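You operate a simulated robot arm through the tools that you are given. There is no shell and no other tool.

The job below is to be done with a simulated robot arm. You get a single attempt, and the scene is never put back.

Task
Put the gold bangle in the upper box drawer and latch it.
Fine: Turn the box latch to free the drawer and back once it is shut. Leave the other bangle out. Where these are worked on the way, their far stop is far enough and under half their travel is too little: box latch, upper box drawer.

It is judged by the outcome, as a careful person would: the job done as asked, and still so three seconds after it is handed in. It fails if anything else is knocked over, pushed out of place, dropped, spilled or broken.

Robot
A 7-joint arm with a two-finger parallel gripper, fixed in place. Base frame: the origin is on the floor under the middle of its stand, x ahead of it, y to its left, z up. Units: mm, degrees, N and s.
It reaches about 966 mm from its shoulder. Its first joint turns from -166.0 to 166.0 degrees. Payload 3.43 kg.
The tool frame sits at the grasp point between the pads (the TCP): z along the fingers, y along the line on which they close. The tips reach 30 mm beyond it. The gripper opens to 94 mm. The fingers are 28 mm wide and 10 mm thick; the gripper's body (50 by 96 mm) begins 55 mm behind the TCP.
Orientation is that of the tool frame in the base frame, as [roll, pitch, yaw] about the fixed x, y, z axes, in that order (R = Rz(yaw) Ry(pitch) Rx(roll)). With the fingers straight down and closing along the base's y, the tool's x points along the base's -x, its y along +y and its z along -z.

Tools
- The arm moves only by the tool move_arm. Its argument "steps" is a list that holds one entry, the list of rows, each a list of 7 numbers: the closure in counts, from 0 (fully open) to 255 (shut), then the shift along the tool's x, y, z in units of 25 mm (1.0 is 25 mm), then the turn, a rotation vector about the tool's x, y, z in units of 6 degrees (1.0 is 6 degrees). In form: [[[gripper, x, y, z, ax, ay, az], ...]]. A call has 1 to 20 rows; each row shifts and turns the commanded pose from where the row before left it, along the tool's axes as they then stand. A call with a number of a shift or a turn outside -1 to 1 is refused whole. Rows are played at 5 a second. More than 50 mm and 8.6 degrees between two rows, or a gripper value outside its range, and nothing of the call is played. Where a pose cannot be reached the arm comes as near as it can. A force on the tool above 40 N (or 10 N above the force at the start of the call, whichever is more), or a blocked arm, ends the call early, and 0.2 s more pass. Each finger travels about 45 mm/s and halts on what it meets, pressing with about 32 N; the grip force reading is that of the motor and also rises with nothing between the fingers. The clock runs only during rows and for 0.2 s after the last one: add rows that do not move to give the fingers time. The reply holds the time, the measured pose of the TCP, the force on the tool along the base axes, the opening and the grip force, in the units named above and with some noise, with the torque about the TCP (base axes, N m) and any sound that the robot's microphone picked up.
- Cameras (640 x 400 px; columns grow to the right, rows downward): "scene" is fixed at [50.4, -500, 1424.4]; the picture's right is [0.07, -1.00, 0.00], its down [-0.44, -0.03, -0.90] and it looks along [0.89, 0.07, -0.44] (base axes); focal length 317 px, centre (320, 200). "wrist" rides on the gripper at [76, 14, -102] in the tool frame; the picture's right is [-0.18, 0.98, 0.00], its down [-0.75, -0.14, -0.64] and it looks along [-0.63, -0.12, 0.77] (tool axes); focal length 243 px, centre (320, 200). There is no depth. A picture from a camera that has moved, and an enlarged one, comes with that camera's place and axes in the base frame and with its lens.
- get_image(camera): a new picture of that camera. The clock stands still meanwhile.
- raise_lower(by): slides the trunk up (or, below 0, down) by that many mm; the arm rides with it, the base frame stays. It gives what a move gives, with no picture.
- inspect(camera, box): a new picture of the part [left, top, right, bottom] of that camera's present view, enlarged. The clock stands still meanwhile.
- job_done(): hands the job in; it is judged then, once.

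Nothing tells you positions but the pictures and the camera data. Unless the task says otherwise, let go and move clear before handing in.

The tools are called as name(argument=value, ...) on one line, values as JSON. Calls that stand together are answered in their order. move_arm: Moves the arm, as the interface text tells. Its arguments: {"type":"object","properties":{"steps":{"type":"array","items":{"type":"array","items":{"type":"array","items":{"type":"number"}}}}},"required":["steps"]} The other tools are called the same way: raise_lower (by) moves the trunk up or down; get_image (camera) takes a picture; inspect (camera, box) takes an enlarged picture of a part of a camera's view; job_done () hands the job in.

At the start:

```text
time: 0.0
ee_pos: [365.6, -344.6, 1289.0]
orientation: [180.0, 0.0, 179.9]
wrist_force: [-0.2, -0.2, 0.3]
wrist_torque: [0.0, 0.0, 0.02]
width: 94.2
grasp_force: 0.0
trunk travel left (down, up): [-325.0, 165.0]
```

scene: 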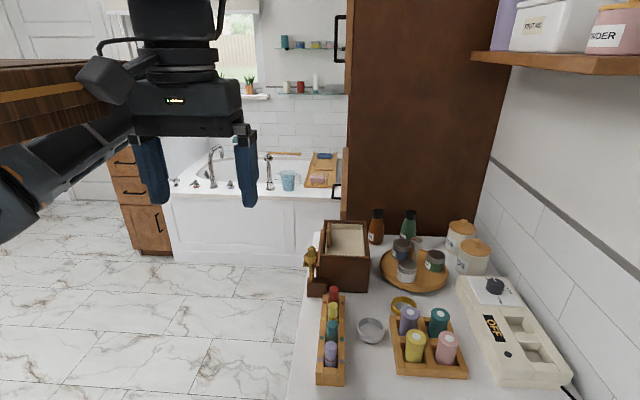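
wrist: 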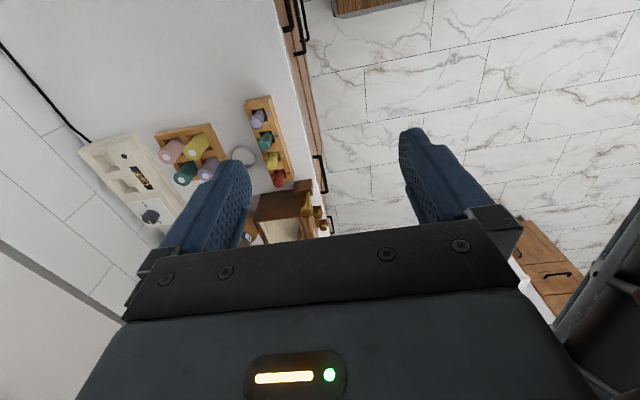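

I see a counter with a dark wooden box, a gold figure beside it, a spice tray, bottles and what looks like a gold bangle near the roll tray. I'll look closer first.

inspect(camera="scene", box=[290, 200, 410, 300])

inspect(camera="scene", box=[340, 280, 480, 390])

inspect(camera="wrist", box=[220, 80, 360, 250])

```text
4.00 times, centred on (350, 250) of scene
camera zoom: at [50.4, -500.0, 1424.4], right [0.07, -1.0, 0.0], down [-0.44, -0.03, -0.9], along [0.89, 0.07, -0.44], focal length 1266 px, centre (200, 0)
```

zoom: 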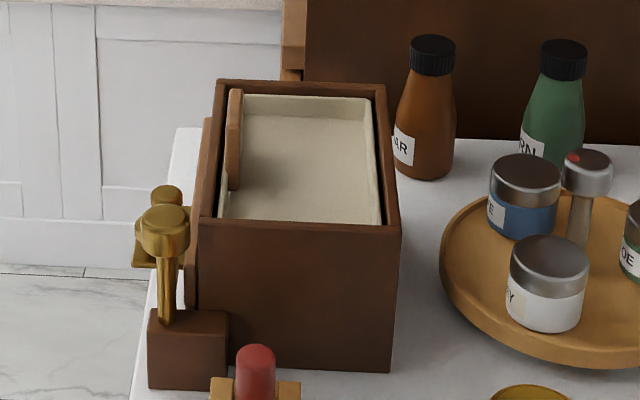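

```text
3.64 times, centred on (410, 335) of scene
camera zoom: at [50.4, -500.0, 1424.4], right [0.07, -1.0, 0.0], down [-0.44, -0.03, -0.9], along [0.89, 0.07, -0.44], focal length 1151 px, centre (-7, -291)
```

zoom: 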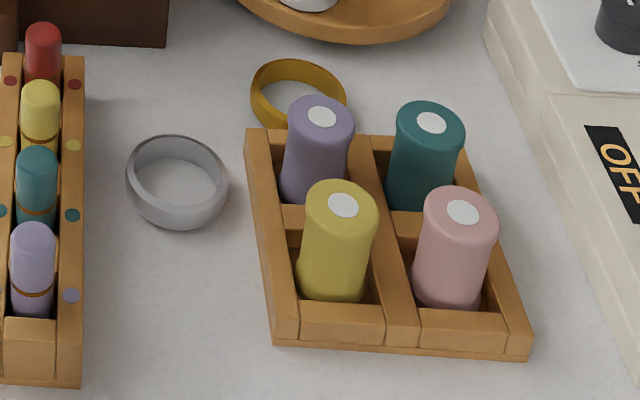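

```text
2.35 times, centred on (290, 165) of wrist
camera zoom: at [288.3, -330.6, 1391.4], right [0.18, 0.98, 0.0], down [0.75, -0.14, 0.64], along [0.63, -0.12, -0.77], focal length 571 px, centre (391, 282)
```

zoom: 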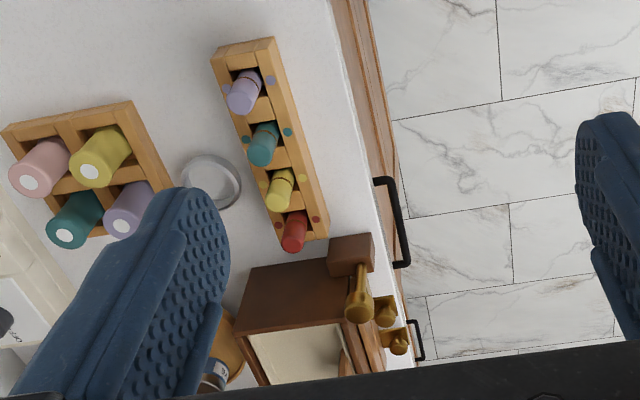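

The box sits around (770, -510) with its front and knobs apparently facing +y. The silver bangle is near (560, -576, 850) and the gold one is behind the roll tray. I'll turn the wrist camera to look at the box's left side.

move_arm(steps=[[[0, 0, 0, 0, 0, 0, 1], [0, 0, 0, 0, 0, 0, 1], [0, 0, 0, 0, 0, 0, 1], [0, 0, 0, 0, 0, 0, 1], [0, 0, 0, 0, 0, 0, 1], [0, 0, 0, 0, 0, 0, 1], [0, 0, 0, 0, 0, 0, 1], [0, 0, 0, 0, 0, 0, 1], [0, 0, 0, 0, 0, 0, 1], [0, 0, 0, 0, 0, 0, 1], [0, 0, 0, 0, 0, 0, 1], [0, 0, 0, 0, 0, 0, 1], [0, 0, 0, 0, 0, 0, 1], [0, 0, 0, 0, 0, 0, 1], [0, 0, 0, 0, 0, 0, 1]]])

```text
time: 0.8
ee_pos: [365.5, -346.8, 1288.2]
orientation: [-179.9, 0.0, 164.9]
wrist_force: [-0.8, -2.5, 0.2]
wrist_torque: [0.12, -0.08, 0.14]
width: 93.9
grasp_force: 0.0
trunk travel left (down, up): [-325.0, 165.0]
stopped in row 3: the force on the tool passed its limit at 65 N (the readings are from after the stop); the commanded pose is now the measured one
```

The motion stopped on a force, so I'll look to see what it touched.

get_image(camera="scene")

get_image(camera="wrist")

```text
taken
```

scene: 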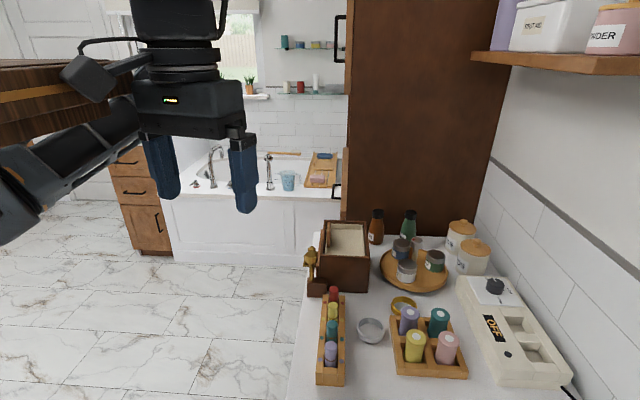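

```text
taken
camera wrist: at [294.7, -313.3, 1391.7], right [0.44, 0.9, 0.0], down [0.69, -0.33, 0.64], along [0.58, -0.28, -0.77], focal length 243 px, centre (320, 200)
```

wrist: 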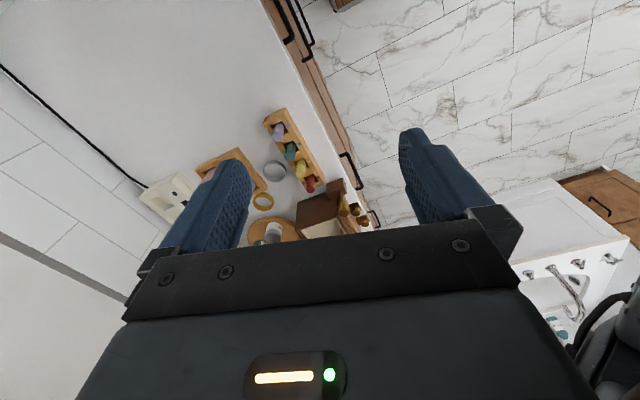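

The wrist camera's housing touched the wooden shelf at left (about y -250, z 1360–1405). I'll back away toward -y and +x, then lower the trunk.

move_arm(steps=[[[0, -0.26, -0.96, 0, 0, 0, 0], [0, -0.26, -0.96, 0, 0, 0, 0], [0, 0.7, -0.7, 0.5, 0, 0, 0]]])

raise_lower(by=-150)

```text
time: 1.6
ee_pos: [343.2, -407.8, 1276.2]
orientation: [-179.6, -0.1, 164.8]
wrist_force: [0.4, -0.7, -0.3]
wrist_torque: [-0.02, 0.03, -0.02]
width: 93.9
grasp_force: 0.0
trunk travel left (down, up): [-325.0, 165.0]
```

```text
time: 3.3
ee_pos: [342.4, -409.2, 1124.8]
orientation: [-179.8, -0.1, 164.8]
wrist_force: [0.1, -0.4, -0.3]
wrist_torque: [0.01, -0.01, 0.0]
width: 94.4
grasp_force: 0.2
trunk travel left (down, up): [-175.0, 315.0]
```

Clear now. I'll turn the wrist so the camera looks toward -y and see the box's front.

move_arm(steps=[[[0, -1, 0, 0, 0, 0, 0], [0, -1, 0, 0, 0, 0, 0], [0, -1, 0, 0, 0, 0, 0], [0, -1, 0, 0, 0, 0, 0], [0, 0, 0, 0, 0, 0, 1], [0, 0, 0, 0, 0, 0, 1], [0, 0, 0, 0, 0, 0, 1], [0, 0, 0, 0, 0, 0, 1], [0, 0, 0, 0, 0, 0, 1], [0, 0, 0, 0, 0, 0, 1], [0, 0, 0, 0, 0, 0, 1], [0, 0, 0, 0, 0, 0, 1], [0, 0, 0, 0, 0, 0, 1], [0, 0, 0, 0, 0, 0, 1], [0, 0, 0, 0, 0, 0, 1], [0, 0, 0, 0, 0, 0, 1], [0, 0, 0, 0, 0, 0, 0.5]]])

get_image(camera="wrist")

get_image(camera="scene")

```text
time: 6.9
ee_pos: [439.2, -434.8, 1124.7]
orientation: [-179.8, 0.3, 89.6]
wrist_force: [-0.2, -0.2, -0.9]
wrist_torque: [-0.02, 0.0, 0.01]
width: 94.1
grasp_force: 0.0
trunk travel left (down, up): [-175.0, 315.0]
```

```text
taken
camera wrist: at [452.7, -359.2, 1228.4], right [0.98, -0.19, 0.0], down [-0.14, -0.75, 0.65], along [-0.12, -0.63, -0.76], focal length 243 px, centre (320, 200)
```

wrist: 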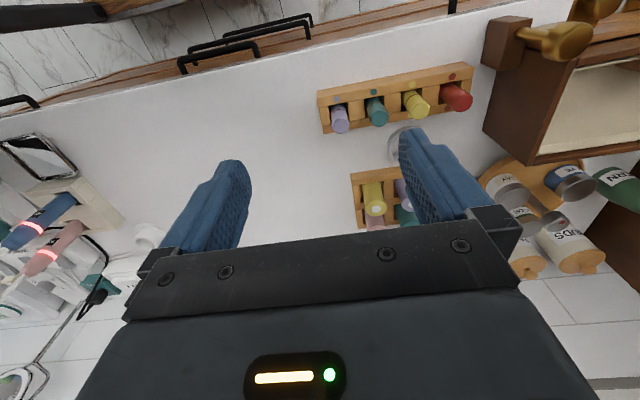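

```text
taken
```

scene: 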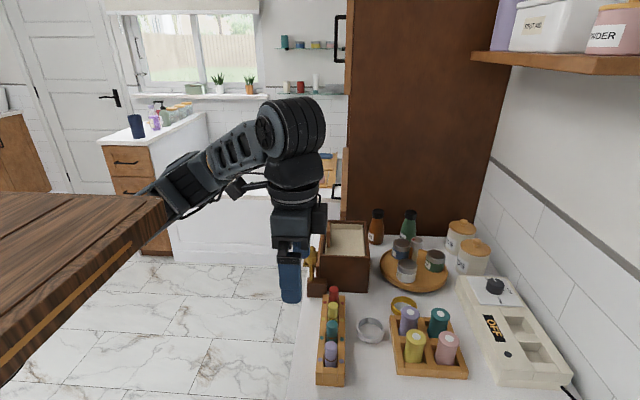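

The wooden slab is the robot's own stand top, which rides with the trunk. I'll move along +x to look at the box's front.

move_arm(steps=[[[0, 0, 1, 0, 0, 0, 0], [0, 0.3, 1, 0, 0, 0, 0], [0, 0.3, 1, 0, 0, 0, 0], [0, 0.3, 1, 0, 0, 0, 0], [0, 0.3, 1, 0, 0, 0, 0], [0, 0.3, 1, 0, 0, 0, 0], [0, 0.3, 1, 0, 0, 0, 0], [0, 0.3, 1, 0, 0, 0, 0], [0, 0.3, 1, 0, 0, 0, 0], [0, 0.3, 1, 0, 0, 0, 0]]])

get_image(camera="wrist")

get_image(camera="scene")

```text
time: 9.1
ee_pos: [686.7, -367.0, 1123.7]
orientation: [-179.8, 0.2, 89.9]
wrist_force: [-0.3, -0.8, -0.2]
wrist_torque: [0.0, -0.02, 0.0]
width: 93.8
grasp_force: 0.1
trunk travel left (down, up): [-175.0, 315.0]
```

```text
taken
camera wrist: at [701.0, -292.6, 1227.7], right [0.98, -0.19, 0.0], down [-0.14, -0.75, 0.65], along [-0.12, -0.63, -0.76], focal length 243 px, centre (320, 200)
```

wrist: 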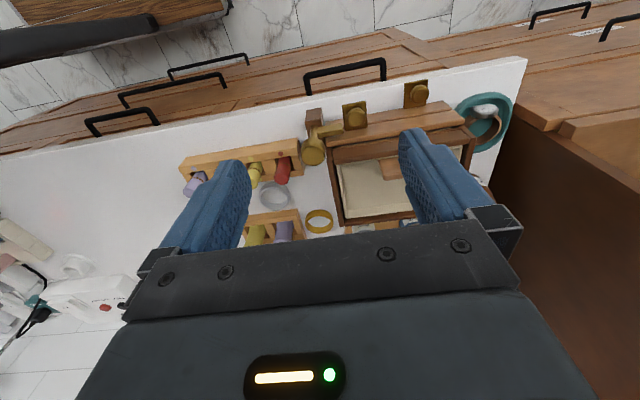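

```text
taken
```

scene: 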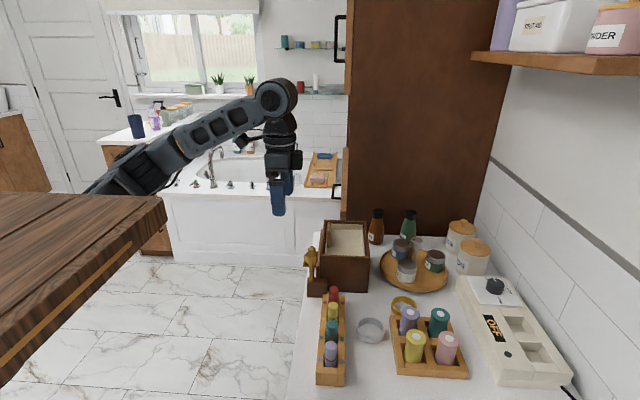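

inspect(camera="wrist", box=[290, 60, 490, 240])

inspect(camera="scene", box=[290, 200, 390, 300])

```text
2.22 times, centred on (390, 150) of wrist
camera zoom: at [701.0, -292.6, 1227.7], right [0.98, -0.19, 0.0], down [-0.14, -0.75, 0.65], along [-0.12, -0.63, -0.76], focal length 539 px, centre (164, 311)
```

zoom: 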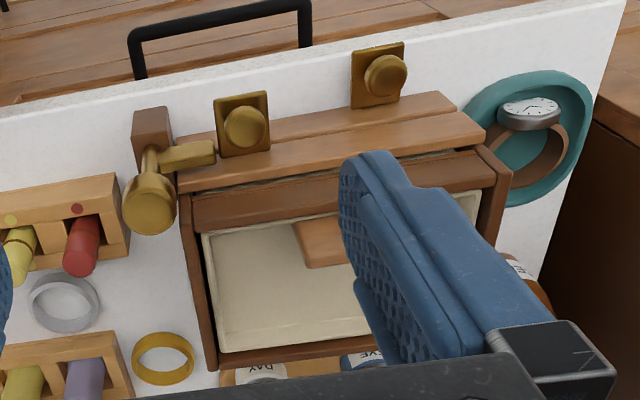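

```text
4.00 times, centred on (340, 250) of scene
camera zoom: at [50.4, -500.0, 1424.4], right [0.07, -1.0, 0.0], down [-0.44, -0.03, -0.9], along [0.89, 0.07, -0.44], focal length 1266 px, centre (240, 0)
```

zoom: 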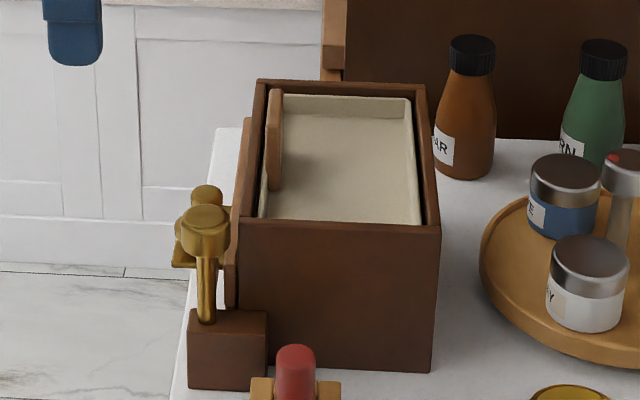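

The latch looks like a gold lever on the block in front of the drawer fronts, and each drawer has a gold knob. I'll lower and tilt the wrist to see the box front more squarely.

move_arm(steps=[[[0, 0.3, 0.46, 1, 0, 0, 0], [0, 0.3, 0.46, 1, 0, 0, 0], [0, 0.3, 0.46, 1, 0, 0, 0], [0, 0.3, 0.46, 1, 0, 0, 0], [0, 0.3, 0.46, 1, 0, 0, 0], [0, 0, 0, 0, 0, -1, 0], [0, 0, 0, 0, 0, -1, 0], [0, 0, 0, 0, 0, -1, 0], [0, 0, 0, 0, 0, -1, 0], [0, 0, 0, 0, 0, -1, 0]]])

get_image(camera="wrist")

get_image(camera="scene")

```text
time: 11.3
ee_pos: [706.1, -329.0, 1035.9]
orientation: [-178.7, 20.8, 91.5]
wrist_force: [-1.0, -1.5, 0.4]
wrist_torque: [0.11, -0.03, 0.01]
width: 94.2
grasp_force: 0.0
out of reach, approached as far as the arm can: row 1, 2, 3, 4, 5, 8, 9, 10
trunk travel left (down, up): [-175.0, 315.0]
```

```text
taken
camera wrist: at [718.7, -222.2, 1104.5], right [0.99, -0.15, 0.04], down [-0.11, -0.48, 0.87], along [-0.11, -0.86, -0.49], focal length 243 px, centre (320, 200)
```

wrist: 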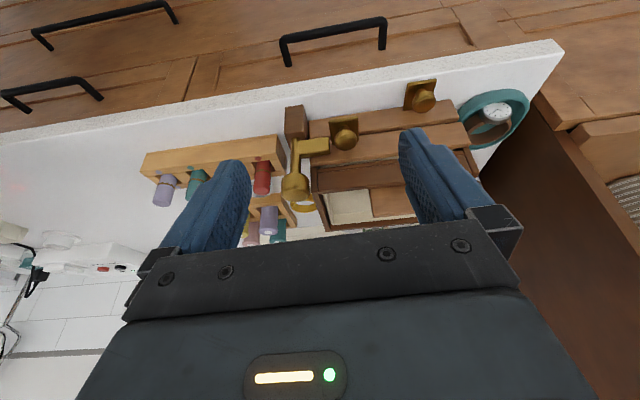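

```text
taken
```

scene: 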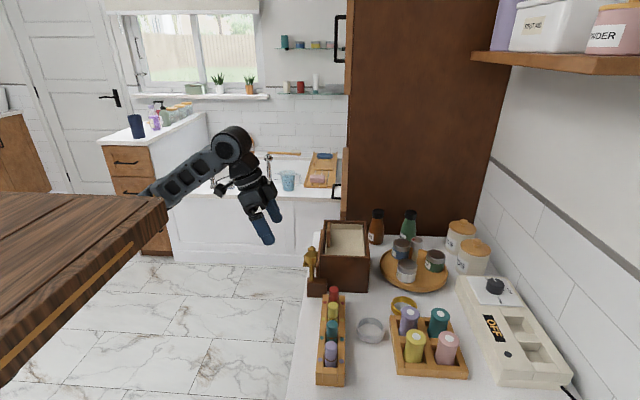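

Reach is limited at this trunk height. I'll look at how the arm is mounted and at the box front before lowering further.

inspect(camera="scene", box=[0, 100, 320, 400])

inspect(camera="wrist", box=[250, 70, 480, 230])

```text
1.33 times, centred on (160, 250) of scene
camera zoom: at [50.4, -500.0, 1424.4], right [0.07, -1.0, 0.0], down [-0.44, -0.03, -0.9], along [0.89, 0.07, -0.44], focal length 422 px, centre (533, 133)
```

zoom: 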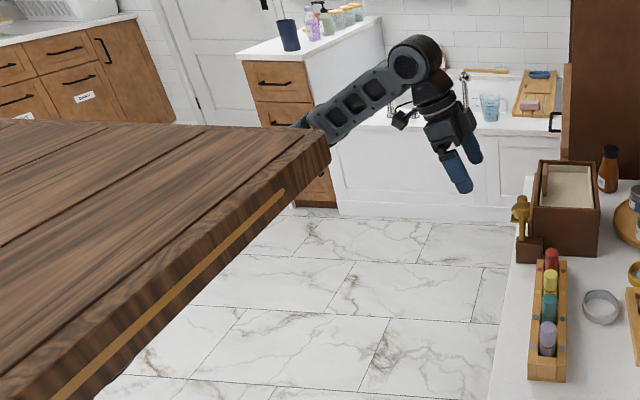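

```text
2.50 times, centred on (365, 150) of wrist
camera zoom: at [718.7, -222.2, 1104.5], right [0.99, -0.15, 0.04], down [-0.11, -0.48, 0.87], along [-0.11, -0.86, -0.49], focal length 606 px, centre (208, 325)
```

zoom: 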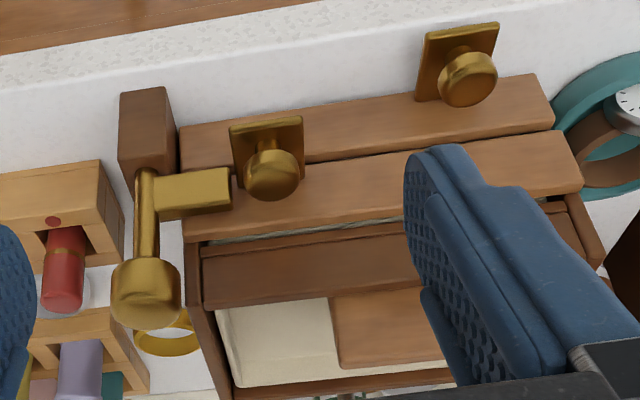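

The arm is slung from the side of the stand. I'll lower the trunk further to bring the box front into better view and reach.

raise_lower(by=-100)

get_image(camera="wrist")

inspect(camera="wrist", box=[250, 20, 480, 200])

get_image(camera="scene")

```text
time: 12.7
ee_pos: [707.2, -327.4, 935.3]
orientation: [-178.6, 20.8, 91.7]
wrist_force: [1.4, 0.4, 0.0]
wrist_torque: [0.01, 0.01, -0.01]
width: 94.3
grasp_force: 0.1
trunk travel left (down, up): [-75.0, 415.0]
```

```text
taken
camera wrist: at [719.7, -219.6, 1004.9], right [0.99, -0.15, 0.04], down [-0.11, -0.48, 0.87], along [-0.11, -0.86, -0.49], focal length 243 px, centre (320, 200)
```

wrist: 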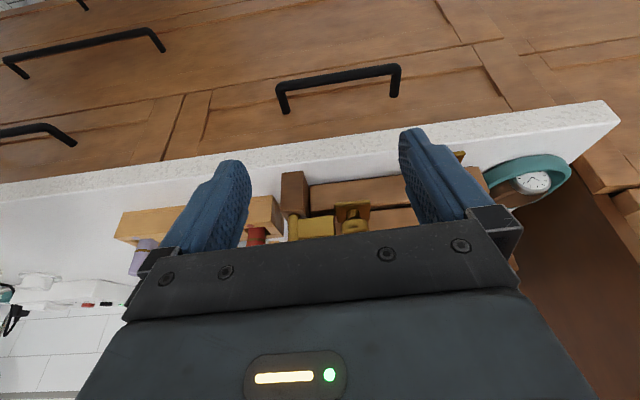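

```text
2.22 times, centred on (365, 110) of wrist
camera zoom: at [719.7, -219.6, 1004.9], right [0.99, -0.15, 0.04], down [-0.11, -0.48, 0.87], along [-0.11, -0.86, -0.49], focal length 539 px, centre (220, 400)
```

zoom: 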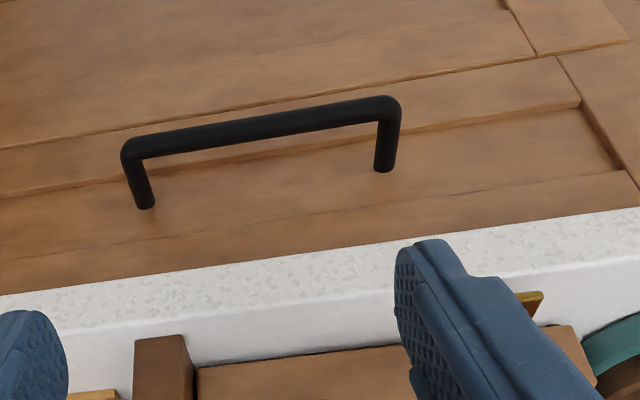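

```text
taken
```

scene: 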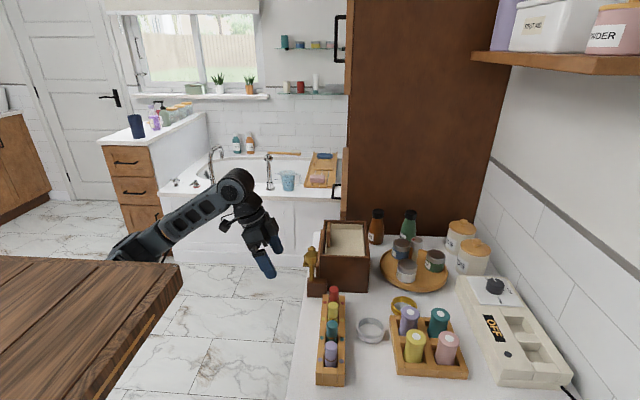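

I'll raise and back the hand off a little and tilt more to look at the front nearly level.

move_arm(steps=[[[0, 0.4, 0, -0.8, 0, 0, 0], [0, 0.4, 0, -0.8, 0, 0, 0], [0, 0.4, 0, -0.8, 0, 0, 0], [0, 0.4, 0, -0.8, 0, 0, 0], [0, 0, 0, 0, 0, -1, 0], [0, 0, 0, 0, 0, -1, 0], [0, 0, 0, 0, 0, -1, 0], [0, 0, 0, 0, 0, -1, 0]]])

get_image(camera="wrist")

```text
time: 14.5
ee_pos: [701.7, -247.3, 981.9]
orientation: [-177.3, 35.2, 93.9]
wrist_force: [0.8, -0.3, 0.3]
wrist_torque: [-0.02, -0.01, 0.02]
width: 94.0
grasp_force: 0.0
out of reach, approached as far as the arm can: row 6, 7, 8
trunk travel left (down, up): [-75.0, 415.0]
```

```text
taken
camera wrist: at [711.4, -125.5, 1022.5], right [0.99, -0.11, 0.07], down [-0.09, -0.25, 0.96], along [-0.09, -0.96, -0.26], focal length 243 px, centre (320, 200)
```

wrist: 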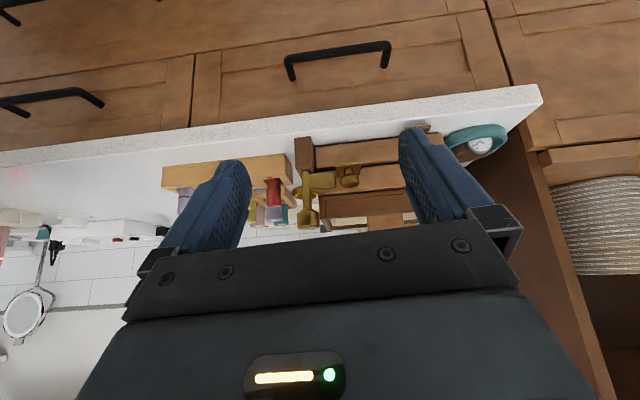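

inspect(camera="wrist", box=[270, 110, 430, 230])

```text
3.33 times, centred on (350, 170) of wrist
camera zoom: at [711.4, -125.5, 1022.5], right [0.99, -0.11, 0.07], down [-0.09, -0.25, 0.96], along [-0.09, -0.96, -0.26], focal length 809 px, centre (220, 300)
```

zoom: 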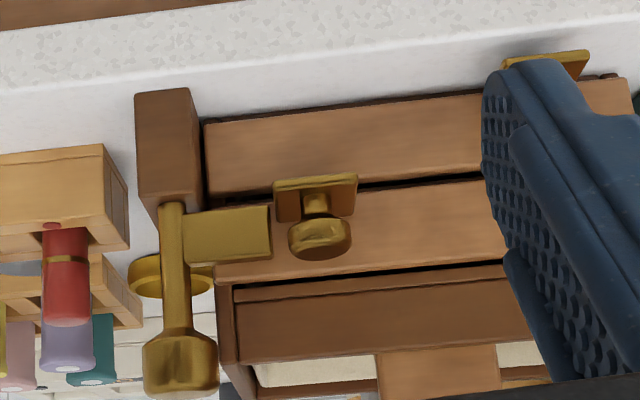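

I can now make sense of the front: the latch is a vertical gold rod near (666, -431) with a knob on top at about z 965 and a flag in front of the upper drawer. The upper drawer has a small mushroom knob standing up at about (724, -422, 922). I'll set the hand vertical and position it above the latch.

move_arm(steps=[[[0, 0, 0, -1, 0, 0, 0], [0, 0, 0, -1, 0, 0, 0], [0, 0, 0, 0, -0.04, 0.98, 0.082], [0, 0, 0, 0, -0.04, 0.98, 0.082], [0, 0, 0, 0, -0.04, 0.98, 0.082], [0, 0, 0, 0, -0.04, 0.98, 0.082], [0, 0, 0, 0, -0.04, 0.98, 0.082], [0, 0, 0, 0, -0.04, 0.98, 0.082]]])

```text
time: 16.3
ee_pos: [681.2, -223.1, 1018.5]
orientation: [-180.0, -0.1, 90.2]
wrist_force: [0.3, -0.7, -0.1]
wrist_torque: [-0.05, 0.0, -0.03]
width: 94.2
grasp_force: 0.1
out of reach, approached as far as the arm can: row 6, 7, 8
trunk travel left (down, up): [-75.0, 415.0]
```

move_arm(steps=[[[0, -0.5, 0, -1, 0, 0, 0], [0, -1, -0.1, -0.3, 0, 0, 0], [0, -1, -0.1, 0, 0, 0, 0], [0, -1, -0.1, 0, 0, 0, 0], [0, -1, -0.1, 0, 0, 0, 0], [0, -1, -0.1, 0, 0, 0, 0], [0, -1, -0.1, 0, 0, 0, 0], [0, -1, 0, 0, 0, 0, 0], [0, -0.8, 0, 0, 0, 0, 0]]])

get_image(camera="wrist")

get_image(camera="scene")

```text
time: 18.3
ee_pos: [662.5, -430.1, 1051.6]
orientation: [-179.9, -0.1, 90.0]
wrist_force: [1.0, 0.9, 0.6]
wrist_torque: [-0.02, 0.0, 0.0]
width: 94.0
grasp_force: 0.1
out of reach, approached as far as the arm can: row 1
trunk travel left (down, up): [-75.0, 415.0]
```

```text
taken
camera wrist: at [676.1, -355.2, 1155.3], right [0.98, -0.18, 0.0], down [-0.14, -0.75, 0.64], along [-0.12, -0.63, -0.77], focal length 243 px, centre (320, 200)
```

wrist: 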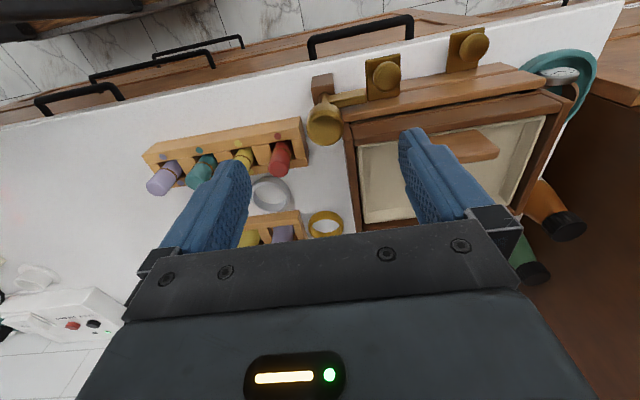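

```text
taken
```

scene: 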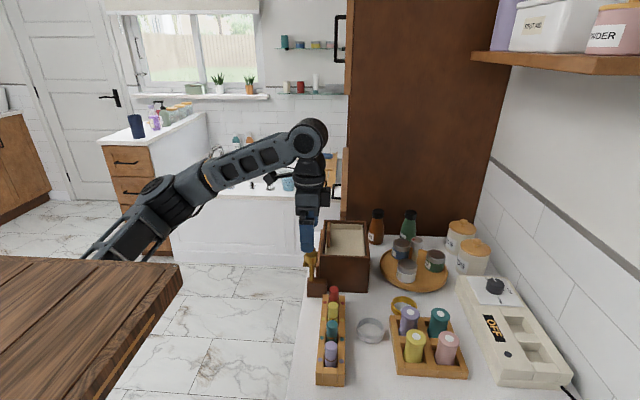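

inspect(camera="wrist", box=[290, 20, 490, 145])

inspect(camera="wrist", box=[230, 110, 430, 235])

inspect(camera="scene", box=[280, 200, 380, 300])

```text
3.20 times, centred on (390, 82) of wrist
camera zoom: at [676.1, -355.2, 1155.3], right [0.98, -0.18, 0.0], down [-0.14, -0.75, 0.64], along [-0.12, -0.63, -0.77], focal length 776 px, centre (96, 576)
```

zoom: 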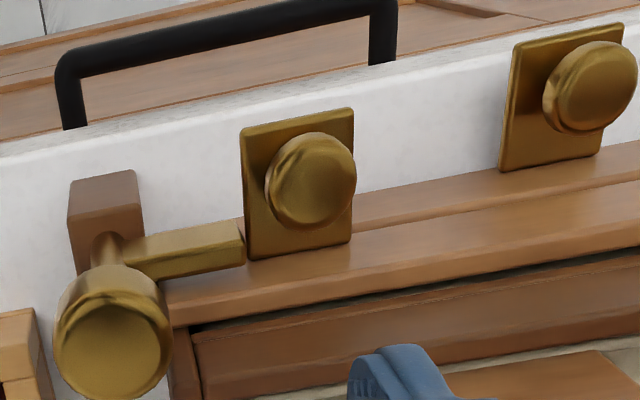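

```text
3.20 times, centred on (330, 172) of wrist
camera zoom: at [676.1, -355.2, 1155.3], right [0.98, -0.18, 0.0], down [-0.14, -0.75, 0.64], along [-0.12, -0.63, -0.77], focal length 776 px, centre (288, 288)
```

zoom: 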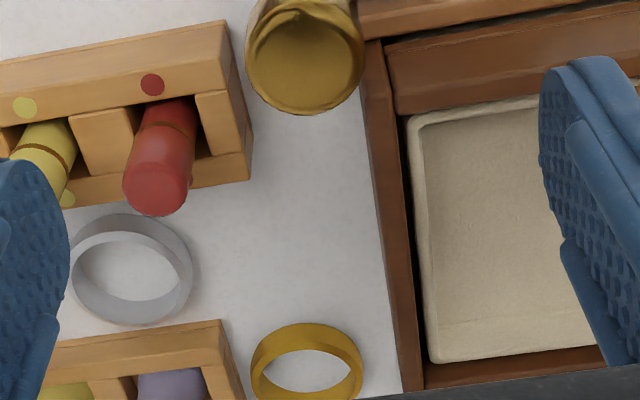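

```text
4.00 times, centred on (330, 250) of scene
camera zoom: at [50.4, -500.0, 1424.4], right [0.07, -1.0, 0.0], down [-0.44, -0.03, -0.9], along [0.89, 0.07, -0.44], focal length 1266 px, centre (280, 0)
```

zoom: 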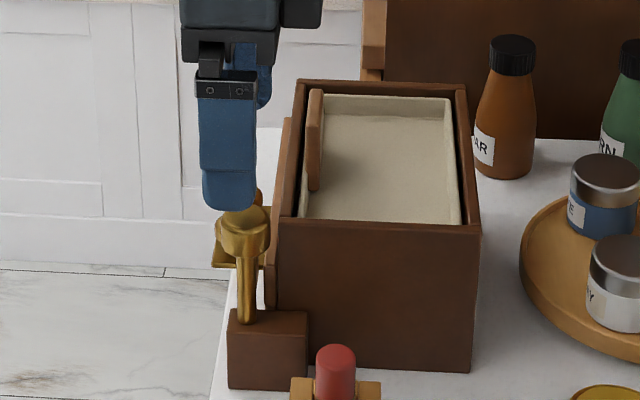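

The latch knob is at about (666, -432), top z ≈ 976, and 28 mm across. I'll line up over it and check in free air that a 90° turn is reachable.

move_arm(steps=[[[100, -0.08, 0.13, 0, 0, 0, 0], [100, 0, 0, 0, 0, 0, -1], [100, 0, 0, 0, 0, 0, -1], [100, 0, 0, 0, 0, 0, -1], [100, 0, 0, 0, 0, 0, -1], [100, 0, 0, 0, 0, 0, -1], [100, 0, 0, 0, 0, 0, -1], [100, 0, 0, 0, 0, 0, -1], [100, 0, 0, 0, 0, 0, -1], [100, 0, 0, 0, 0, 0, -1], [100, 0, 0, 0, 0, 0, -1], [100, 0, 0, 0, 0, 0, -1], [100, 0, 0, 0, 0, 0, -1], [100, 0, 0, 0, 0, 0, -1], [100, 0, 0, 0, 0, 0, -1], [100, 0, 0, 0, 0, 0, -1], [100, 0, 0, 0, 0, 0, -1], [100, 0, 0, 0, 0, 0, -1]]])

get_image(camera="wrist")

```text
time: 22.1
ee_pos: [666.6, -432.9, 1049.5]
orientation: [180.0, 0.0, -167.9]
wrist_force: [0.2, 0.4, -0.3]
wrist_torque: [0.0, 0.03, -0.01]
width: 56.9
grasp_force: 0.0
trunk travel left (down, up): [-75.0, 415.0]
```

```text
taken
camera wrist: at [587.3, -435.6, 1153.3], right [-0.03, 1.0, 0.0], down [0.77, 0.02, 0.64], along [0.64, 0.02, -0.77], focal length 243 px, centre (320, 200)
```

wrist: 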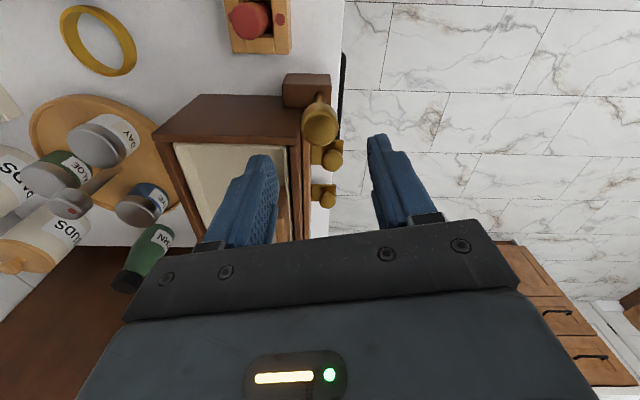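

inspect(camera="wrist", box=[240, 50, 400, 220])

```text
2.35 times, centred on (320, 135) of wrist
camera zoom: at [587.3, -435.6, 1153.3], right [-0.03, 1.0, 0.0], down [0.77, 0.02, 0.64], along [0.64, 0.02, -0.77], focal length 571 px, centre (320, 353)
```

zoom: 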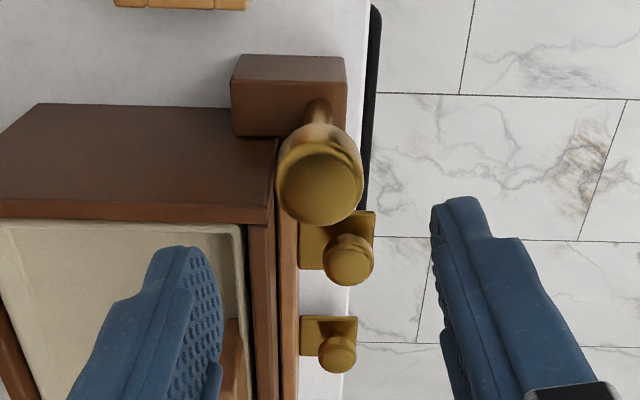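

Position confirmed at (665.6, -433, top 977). I'll rotate back to closing along x, come down over the knob and grip it.

move_arm(steps=[[[100, 0, 0, 0, 0, 0, 1], [100, 0, 0, 0, 0, 0, 1], [100, 0, 0, 0, 0, 0, 1], [100, 0, 0, 0, 0, 0, 1], [100, 0, 0, 0, 0, 0, 1], [100, 0, 0, 0, 0, 0, 1], [100, 0, 0, 0, 0, 0, 1], [100, 0, 0, 0, 0, 0, 1], [100, 0, 0, 0, 0, 0, 1], [100, 0, 0, 0, 0, 0, 1], [100, 0, 0, 0, 0, 0, 1], [100, 0, 0, 0, 0, 0, 1], [100, 0, 0, 0, 0, 0, 1], [100, 0, 0, 0, 0, 0, 1], [100, 0, 0, 0, 0, 0, 1], [100, 0, 0, 0, 0, 0, 1], [100, 0, 0, 0, 0, 0, 1]]])

move_arm(steps=[[[100, 0, 0, 1, 0, 0, 0], [100, 0, 0, 1, 0, 0, 0]]])

get_image(camera="wrist")

inspect(camera="scene", box=[270, 200, 370, 300])

```text
time: 25.7
ee_pos: [665.6, -433.0, 1050.3]
orientation: [-180.0, 0.0, 90.0]
wrist_force: [-0.1, 0.3, 0.8]
wrist_torque: [0.01, 0.0, -0.02]
width: 57.4
grasp_force: 0.0
trunk travel left (down, up): [-75.0, 415.0]
```

```text
time: 26.3
ee_pos: [667.0, -433.0, 999.2]
orientation: [-180.0, -0.2, 89.8]
wrist_force: [0.4, -0.3, 0.8]
wrist_torque: [-0.02, 0.03, 0.0]
width: 57.4
grasp_force: 0.0
trunk travel left (down, up): [-75.0, 415.0]
```

```text
taken
camera wrist: at [680.8, -357.5, 1103.4], right [0.98, -0.19, 0.0], down [-0.14, -0.75, 0.64], along [-0.12, -0.63, -0.77], focal length 243 px, centre (320, 200)
```

wrist: 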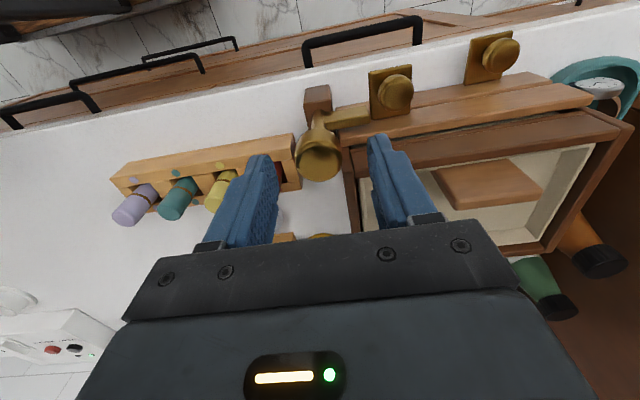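

```text
4.00 times, centred on (320, 250) of scene
camera zoom: at [50.4, -500.0, 1424.4], right [0.07, -1.0, 0.0], down [-0.44, -0.03, -0.9], along [0.89, 0.07, -0.44], focal length 1266 px, centre (320, 0)
```

zoom: 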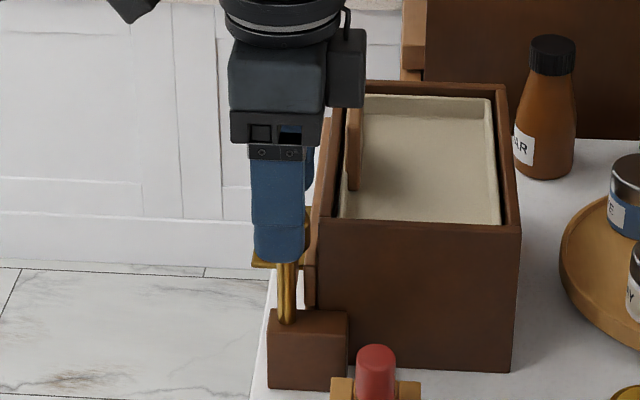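

Aligned well. Down the last bit and grip.

move_arm(steps=[[[100, 0, 0, 0.76, 0, 0, 0], [150, 0, 0, 0, 0, 0, 0], [255, 0, 0, 0, 0, 0, 0], [255, 0, 0, 0, 0, 0, 0], [255, 0, 0, 0, 0, 0, 0], [255, 0, 0, 0, 0, 0, 0]]])

get_image(camera="wrist")

```text
time: 27.7
ee_pos: [668.0, -434.4, 980.9]
orientation: [-179.9, -0.1, 89.9]
wrist_force: [-10.8, 4.5, -5.7]
wrist_torque: [-0.08, -0.29, 0.03]
width: 29.9
grasp_force: 45.2
trunk travel left (down, up): [-75.0, 415.0]
```

```text
taken
camera wrist: at [680.0, -357.7, 1084.0], right [0.98, -0.19, 0.0], down [-0.14, -0.75, 0.64], along [-0.12, -0.63, -0.77], focal length 243 px, centre (320, 200)
```

wrist: 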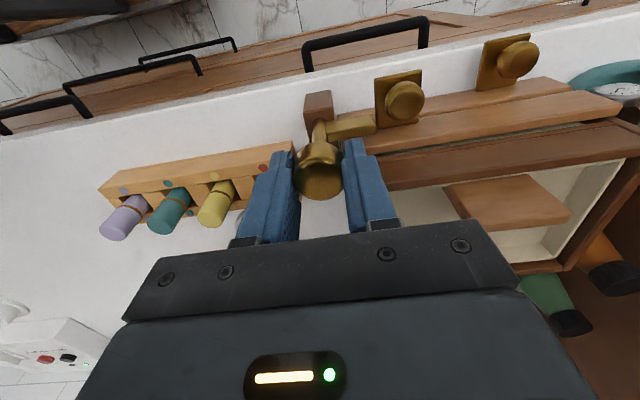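

Gripped at 30 mm. I'll ease the small sideways load and begin turning the latch away from the drawer (counter-clockwise from above).

move_arm(steps=[[[255, 0, -0.08, 0, 0, 0, 0], [255, 0, 0, 0, 0, 0, -0.7], [255, 0, 0, 0, 0, 0, -0.7], [255, 0, 0, 0, 0, 0, -0.7], [255, 0, 0, 0, 0, 0, -0.7]]])

get_image(camera="wrist")

```text
time: 28.9
ee_pos: [666.8, -434.0, 980.6]
orientation: [-180.0, 0.0, 107.1]
wrist_force: [28.9, -4.4, 1.9]
wrist_torque: [-1.11, -0.39, 0.01]
width: 30.0
grasp_force: 45.0
trunk travel left (down, up): [-75.0, 415.0]
```

```text
taken
camera wrist: at [656.7, -356.7, 1083.9], right [0.99, 0.11, 0.0], down [0.09, -0.76, 0.64], along [0.07, -0.64, -0.77], focal length 243 px, centre (320, 200)
```

wrist: 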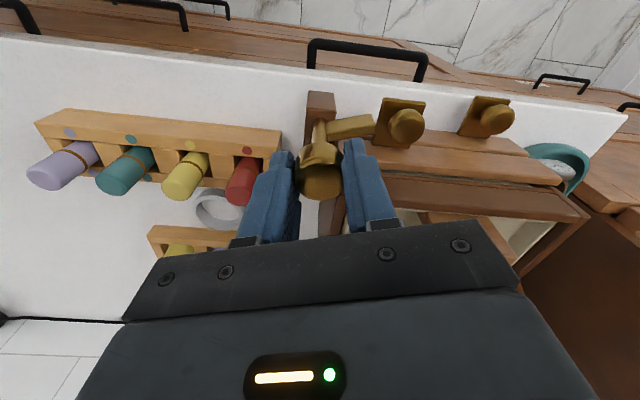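

inspect(camera="wrist", box=[240, 70, 440, 220])

move_arm(steps=[[[255, -0.016, 0.054, 0, 0, 0, 0]]])

```text
2.67 times, centred on (340, 145) of wrist
camera zoom: at [656.7, -356.7, 1083.9], right [0.99, 0.11, 0.0], down [0.09, -0.76, 0.64], along [0.07, -0.64, -0.77], focal length 647 px, centre (267, 347)
```

zoom: 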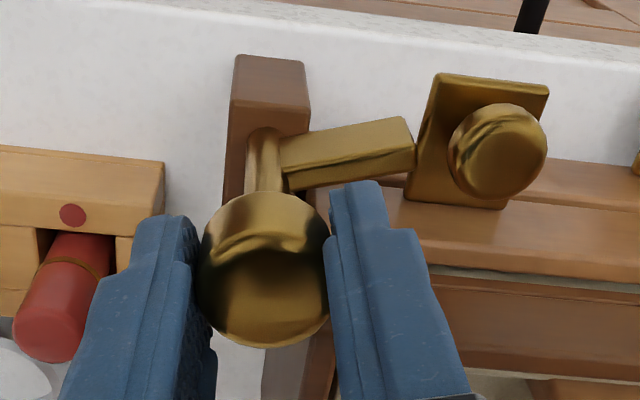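

```text
time: 29.3
ee_pos: [666.3, -433.4, 980.7]
orientation: [-179.9, -0.1, 107.0]
wrist_force: [24.4, -2.1, 0.5]
wrist_torque: [-1.21, -0.35, 0.01]
width: 29.9
grasp_force: 45.2
trunk travel left (down, up): [-75.0, 415.0]
```

The latch flag is turning with the hand. I'll keep turning with a small correction for side load.

move_arm(steps=[[[255, -0.012, 0.045, 0, 0, 0, -0.7], [255, 0, 0, 0, 0, 0, -0.7], [255, 0, 0, 0, 0, 0, -0.7], [255, 0, 0, 0, 0, 0, -0.7]]])

```text
time: 30.3
ee_pos: [666.2, -433.9, 980.1]
orientation: [180.0, -0.3, 123.7]
wrist_force: [13.9, 0.4, -7.0]
wrist_torque: [-0.95, -0.46, -0.05]
width: 29.8
grasp_force: 45.8
trunk travel left (down, up): [-75.0, 415.0]
```

move_arm(steps=[[[255, -0.01, 0.01, 0, 0, 0, -0.7], [255, 0, 0, 0, 0, 0, -0.7], [255, 0, 0, 0, 0, 0, -0.7], [255, 0, 0, 0, 0, 0, -0.7], [255, 0, 0, 0, 0, 0, -0.7], [255, 0, 0, 0, 0, 0, -0.7]]])

get_image(camera="wrist")

```text
time: 31.7
ee_pos: [667.2, -434.2, 980.2]
orientation: [-180.0, 0.1, 148.8]
wrist_force: [8.9, 7.8, 1.7]
wrist_torque: [-0.39, 0.07, 0.0]
width: 29.7
grasp_force: 45.4
trunk travel left (down, up): [-75.0, 415.0]
```

```text
taken
camera wrist: at [607.6, -382.2, 1084.0], right [0.67, 0.75, 0.0], down [0.57, -0.51, 0.64], along [0.48, -0.43, -0.77], focal length 243 px, centre (320, 200)
```

wrist: 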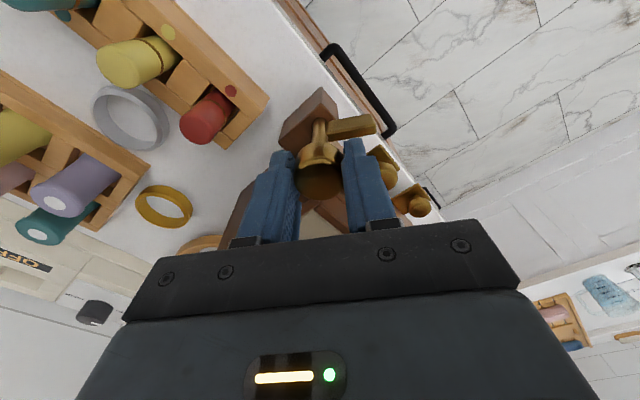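

The flag follows the hand. I'll continue to its far stop.

move_arm(steps=[[[255, 0, 0, 0, 0, 0, -0.7], [255, 0, 0, 0, 0, 0, -0.7], [255, 0, 0, 0, 0, 0, -0.7], [255, 0, 0, 0, 0, 0, -0.7], [255, 0, 0, 0, 0, 0, -0.7], [255, 0, 0, 0, 0, 0, -0.7], [255, 0, 0, 0, 0, 0, -0.7]]])

get_image(camera="wrist")

```text
time: 33.3
ee_pos: [666.0, -433.7, 981.6]
orientation: [179.9, -0.1, 178.2]
wrist_force: [-3.5, 13.8, -10.0]
wrist_torque: [-0.05, 0.0, -0.36]
width: 29.8
grasp_force: 45.0
trunk travel left (down, up): [-75.0, 415.0]
```

```text
taken
camera wrist: at [589.8, -417.2, 1084.2], right [0.22, 0.98, 0.0], down [0.75, -0.17, 0.64], along [0.62, -0.14, -0.77], focal length 243 px, centre (320, 200)
```

wrist: 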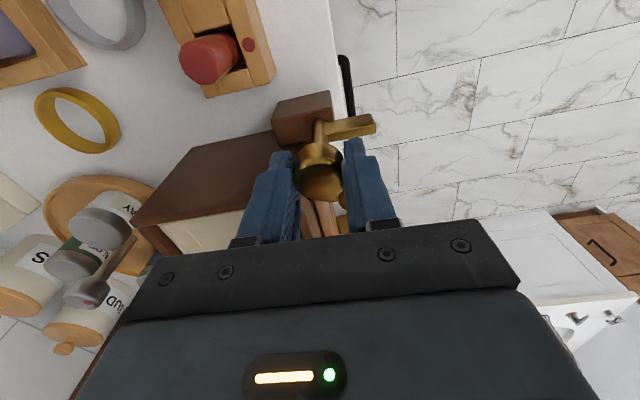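

Torque about z is building, so the stop seems near. A small further turn to confirm it.

move_arm(steps=[[[255, 0, 0, 0, 0, 0, -0.4], [255, 0, 0, 0, 0, 0, -0.4], [255, 0, 0, 0, 0, 0, 0]]])

inspect(camera="wrist", box=[240, 70, 440, 220])

```text
time: 34.1
ee_pos: [665.0, -432.9, 980.2]
orientation: [179.9, -0.2, -177.3]
wrist_force: [-24.5, 19.0, -15.3]
wrist_torque: [0.03, 1.04, -0.79]
width: 29.8
grasp_force: 44.5
trunk travel left (down, up): [-75.0, 415.0]
```

```text
2.67 times, centred on (340, 145) of wrist
camera zoom: at [587.3, -423.5, 1084.8], right [0.14, 0.99, 0.0], down [0.76, -0.1, 0.64], along [0.63, -0.09, -0.77], focal length 647 px, centre (267, 347)
```

zoom: 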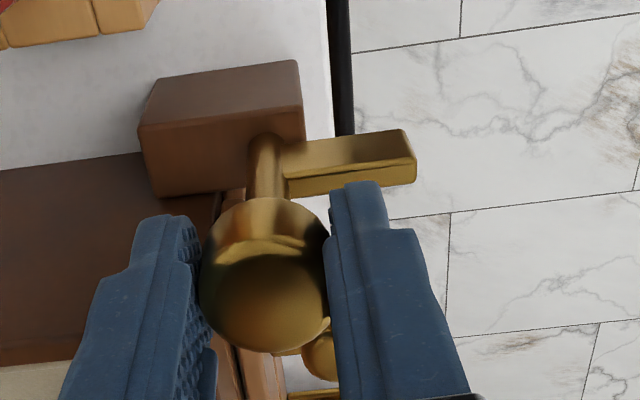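

The flag now points straight out (+y), and the torque shows its stop. I'll relieve the twist, let go and lift.

move_arm(steps=[[[255, 0, 0, 0, 0, 0, 0.6], [100, 0, 0, 0, 0, 0, 0], [100, 0, 0, 0, 0, 0, 0], [100, 0, 0, -1, 0, 0, 0], [100, 0, 0, -1, 0, 0, 0], [100, 0, 0, -1, 0, 0, 0]]])

inspect(camera="wrist", box=[220, 50, 420, 200])

```text
time: 35.5
ee_pos: [667.1, -434.3, 1054.9]
orientation: [-180.0, 0.0, 179.5]
wrist_force: [0.2, -0.2, 0.2]
wrist_torque: [-0.05, 0.01, 0.0]
width: 57.2
grasp_force: 0.1
trunk travel left (down, up): [-75.0, 415.0]
```

```text
2.67 times, centred on (320, 125) of wrist
camera zoom: at [589.6, -420.3, 1158.4], right [0.19, 0.98, 0.0], down [0.75, -0.15, 0.64], along [0.63, -0.12, -0.77], focal length 647 px, centre (320, 400)
```

zoom: 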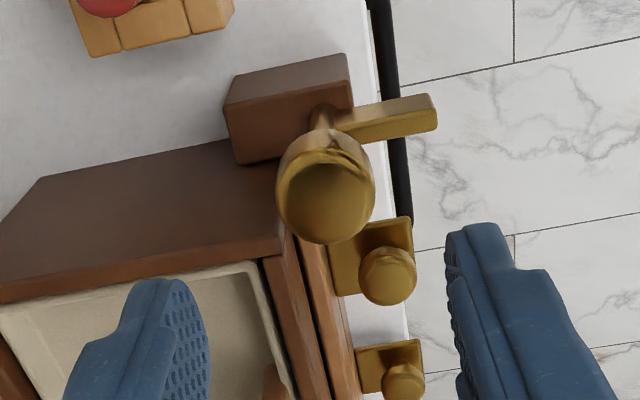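

The latch is freed. Now I'll turn back to closing along x and go over the upper drawer's knob.

move_arm(steps=[[[136, 0, 0, 0, 0, 0, 1], [136, 0, 0, 0, 0, 0, 1], [136, 0, 0, 0, 0, 0, 1], [136, 0, 0, 0, 0, 0, 1], [136, 0, 0, 0, 0, 0, 1], [136, 0, 0, 0, 0, 0, 1], [136, 0, 0, 0, 0, 0, 1], [136, 0, 0, 0, 0, 0, 1], [136, 0, 0, 0, 0, 0, 1], [136, 0, 0, 0, 0, 0, 1], [136, 0, 0, 0, 0, 0, 1], [136, 0, 0, 0, 0, 0, 1], [136, 0, 0, 0, 0, 0, 1], [136, 0, 0, 0, 0, 0, 1], [136, 0, 0, 0, 0, 0, 0.92], [136, 0.3, 1, 0, 0, 0, 0], [136, 0.3, 1, 0, 0, 0, 0], [136, 0, 0.26, 0, 0, 0, 0], [136, 0, 0, 0, 0, 0, 0]]])

get_image(camera="wrist")

```text
time: 39.5
ee_pos: [676.6, -406.7, 1040.3]
orientation: [180.0, 0.0, 90.1]
wrist_force: [0.0, -0.9, -0.3]
wrist_torque: [0.03, 0.04, -0.02]
width: 43.7
grasp_force: 0.0
out of reach, approached as far as the arm can: row 16, 17, 18
trunk travel left (down, up): [-75.0, 415.0]
```

```text
taken
camera wrist: at [689.5, -330.6, 1143.3], right [0.98, -0.18, 0.0], down [-0.14, -0.75, 0.64], along [-0.12, -0.63, -0.77], focal length 243 px, centre (320, 200)
```

wrist: 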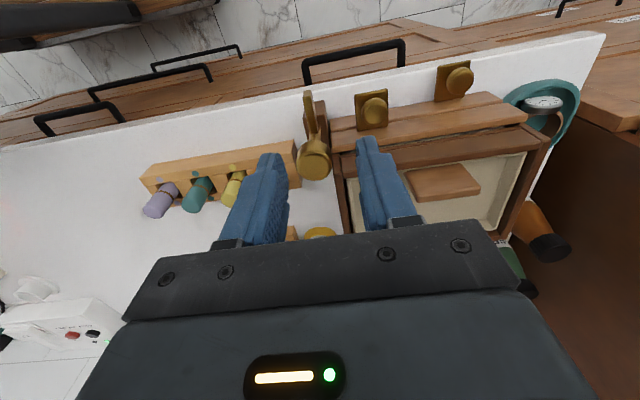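

The vertical hand is near its reach limit at this height. I'll raise the trunk slightly and come lower instead, which should extend the reach toward the drawer knob.

raise_lower(by=50)

move_arm(steps=[[[136, 0.8, 0.5, 0, 0, 0, 0], [136, 0.2, 0.4, 1, 0, 0, 0], [136, 0, 0, 1, 0, 0, 0], [136, 0, 0, 1, 0, 0, 0], [136, 0, 0.3, 0.6, 0, 0, 0], [136, 0, 0.5, 0, 0, 0, 0]]])

get_image(camera="wrist")

get_image(camera="scene")

```text
time: 40.4
ee_pos: [677.8, -407.2, 1088.7]
orientation: [-180.0, -0.1, 90.2]
wrist_force: [0.7, 1.4, 0.2]
wrist_torque: [-0.01, 0.04, -0.01]
width: 43.9
grasp_force: 0.0
trunk travel left (down, up): [-125.0, 365.0]
```

```text
time: 41.8
ee_pos: [701.9, -380.5, 998.3]
orientation: [-180.0, 0.1, 90.1]
wrist_force: [0.1, 0.0, 1.0]
wrist_torque: [-0.03, 0.0, 0.02]
width: 43.9
grasp_force: 0.0
out of reach, approached as far as the arm can: row 1, 6
trunk travel left (down, up): [-125.0, 365.0]
```

```text
taken
camera wrist: at [713.7, -304.7, 1102.2], right [0.98, -0.18, 0.0], down [-0.14, -0.75, 0.64], along [-0.12, -0.63, -0.77], focal length 243 px, centre (320, 200)
```

wrist: 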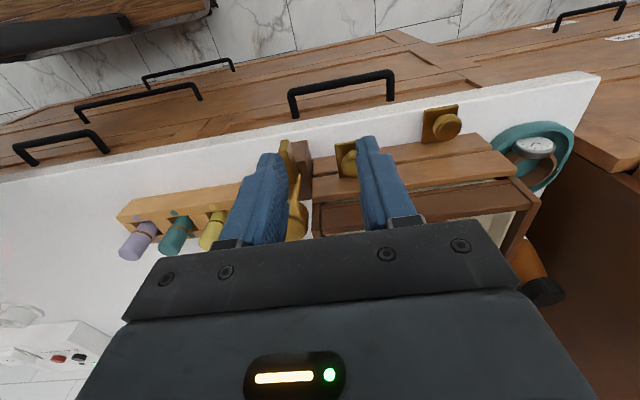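

```text
taken
```

scene: 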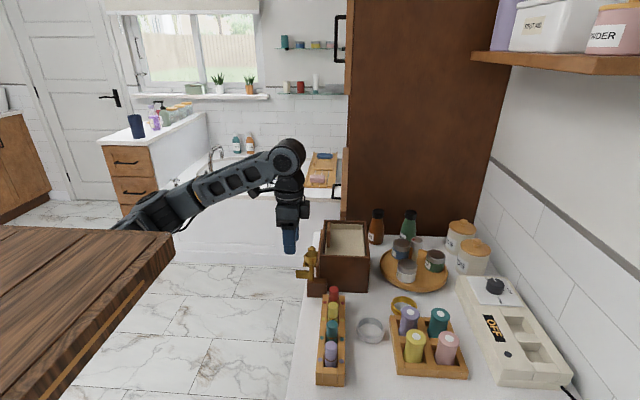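

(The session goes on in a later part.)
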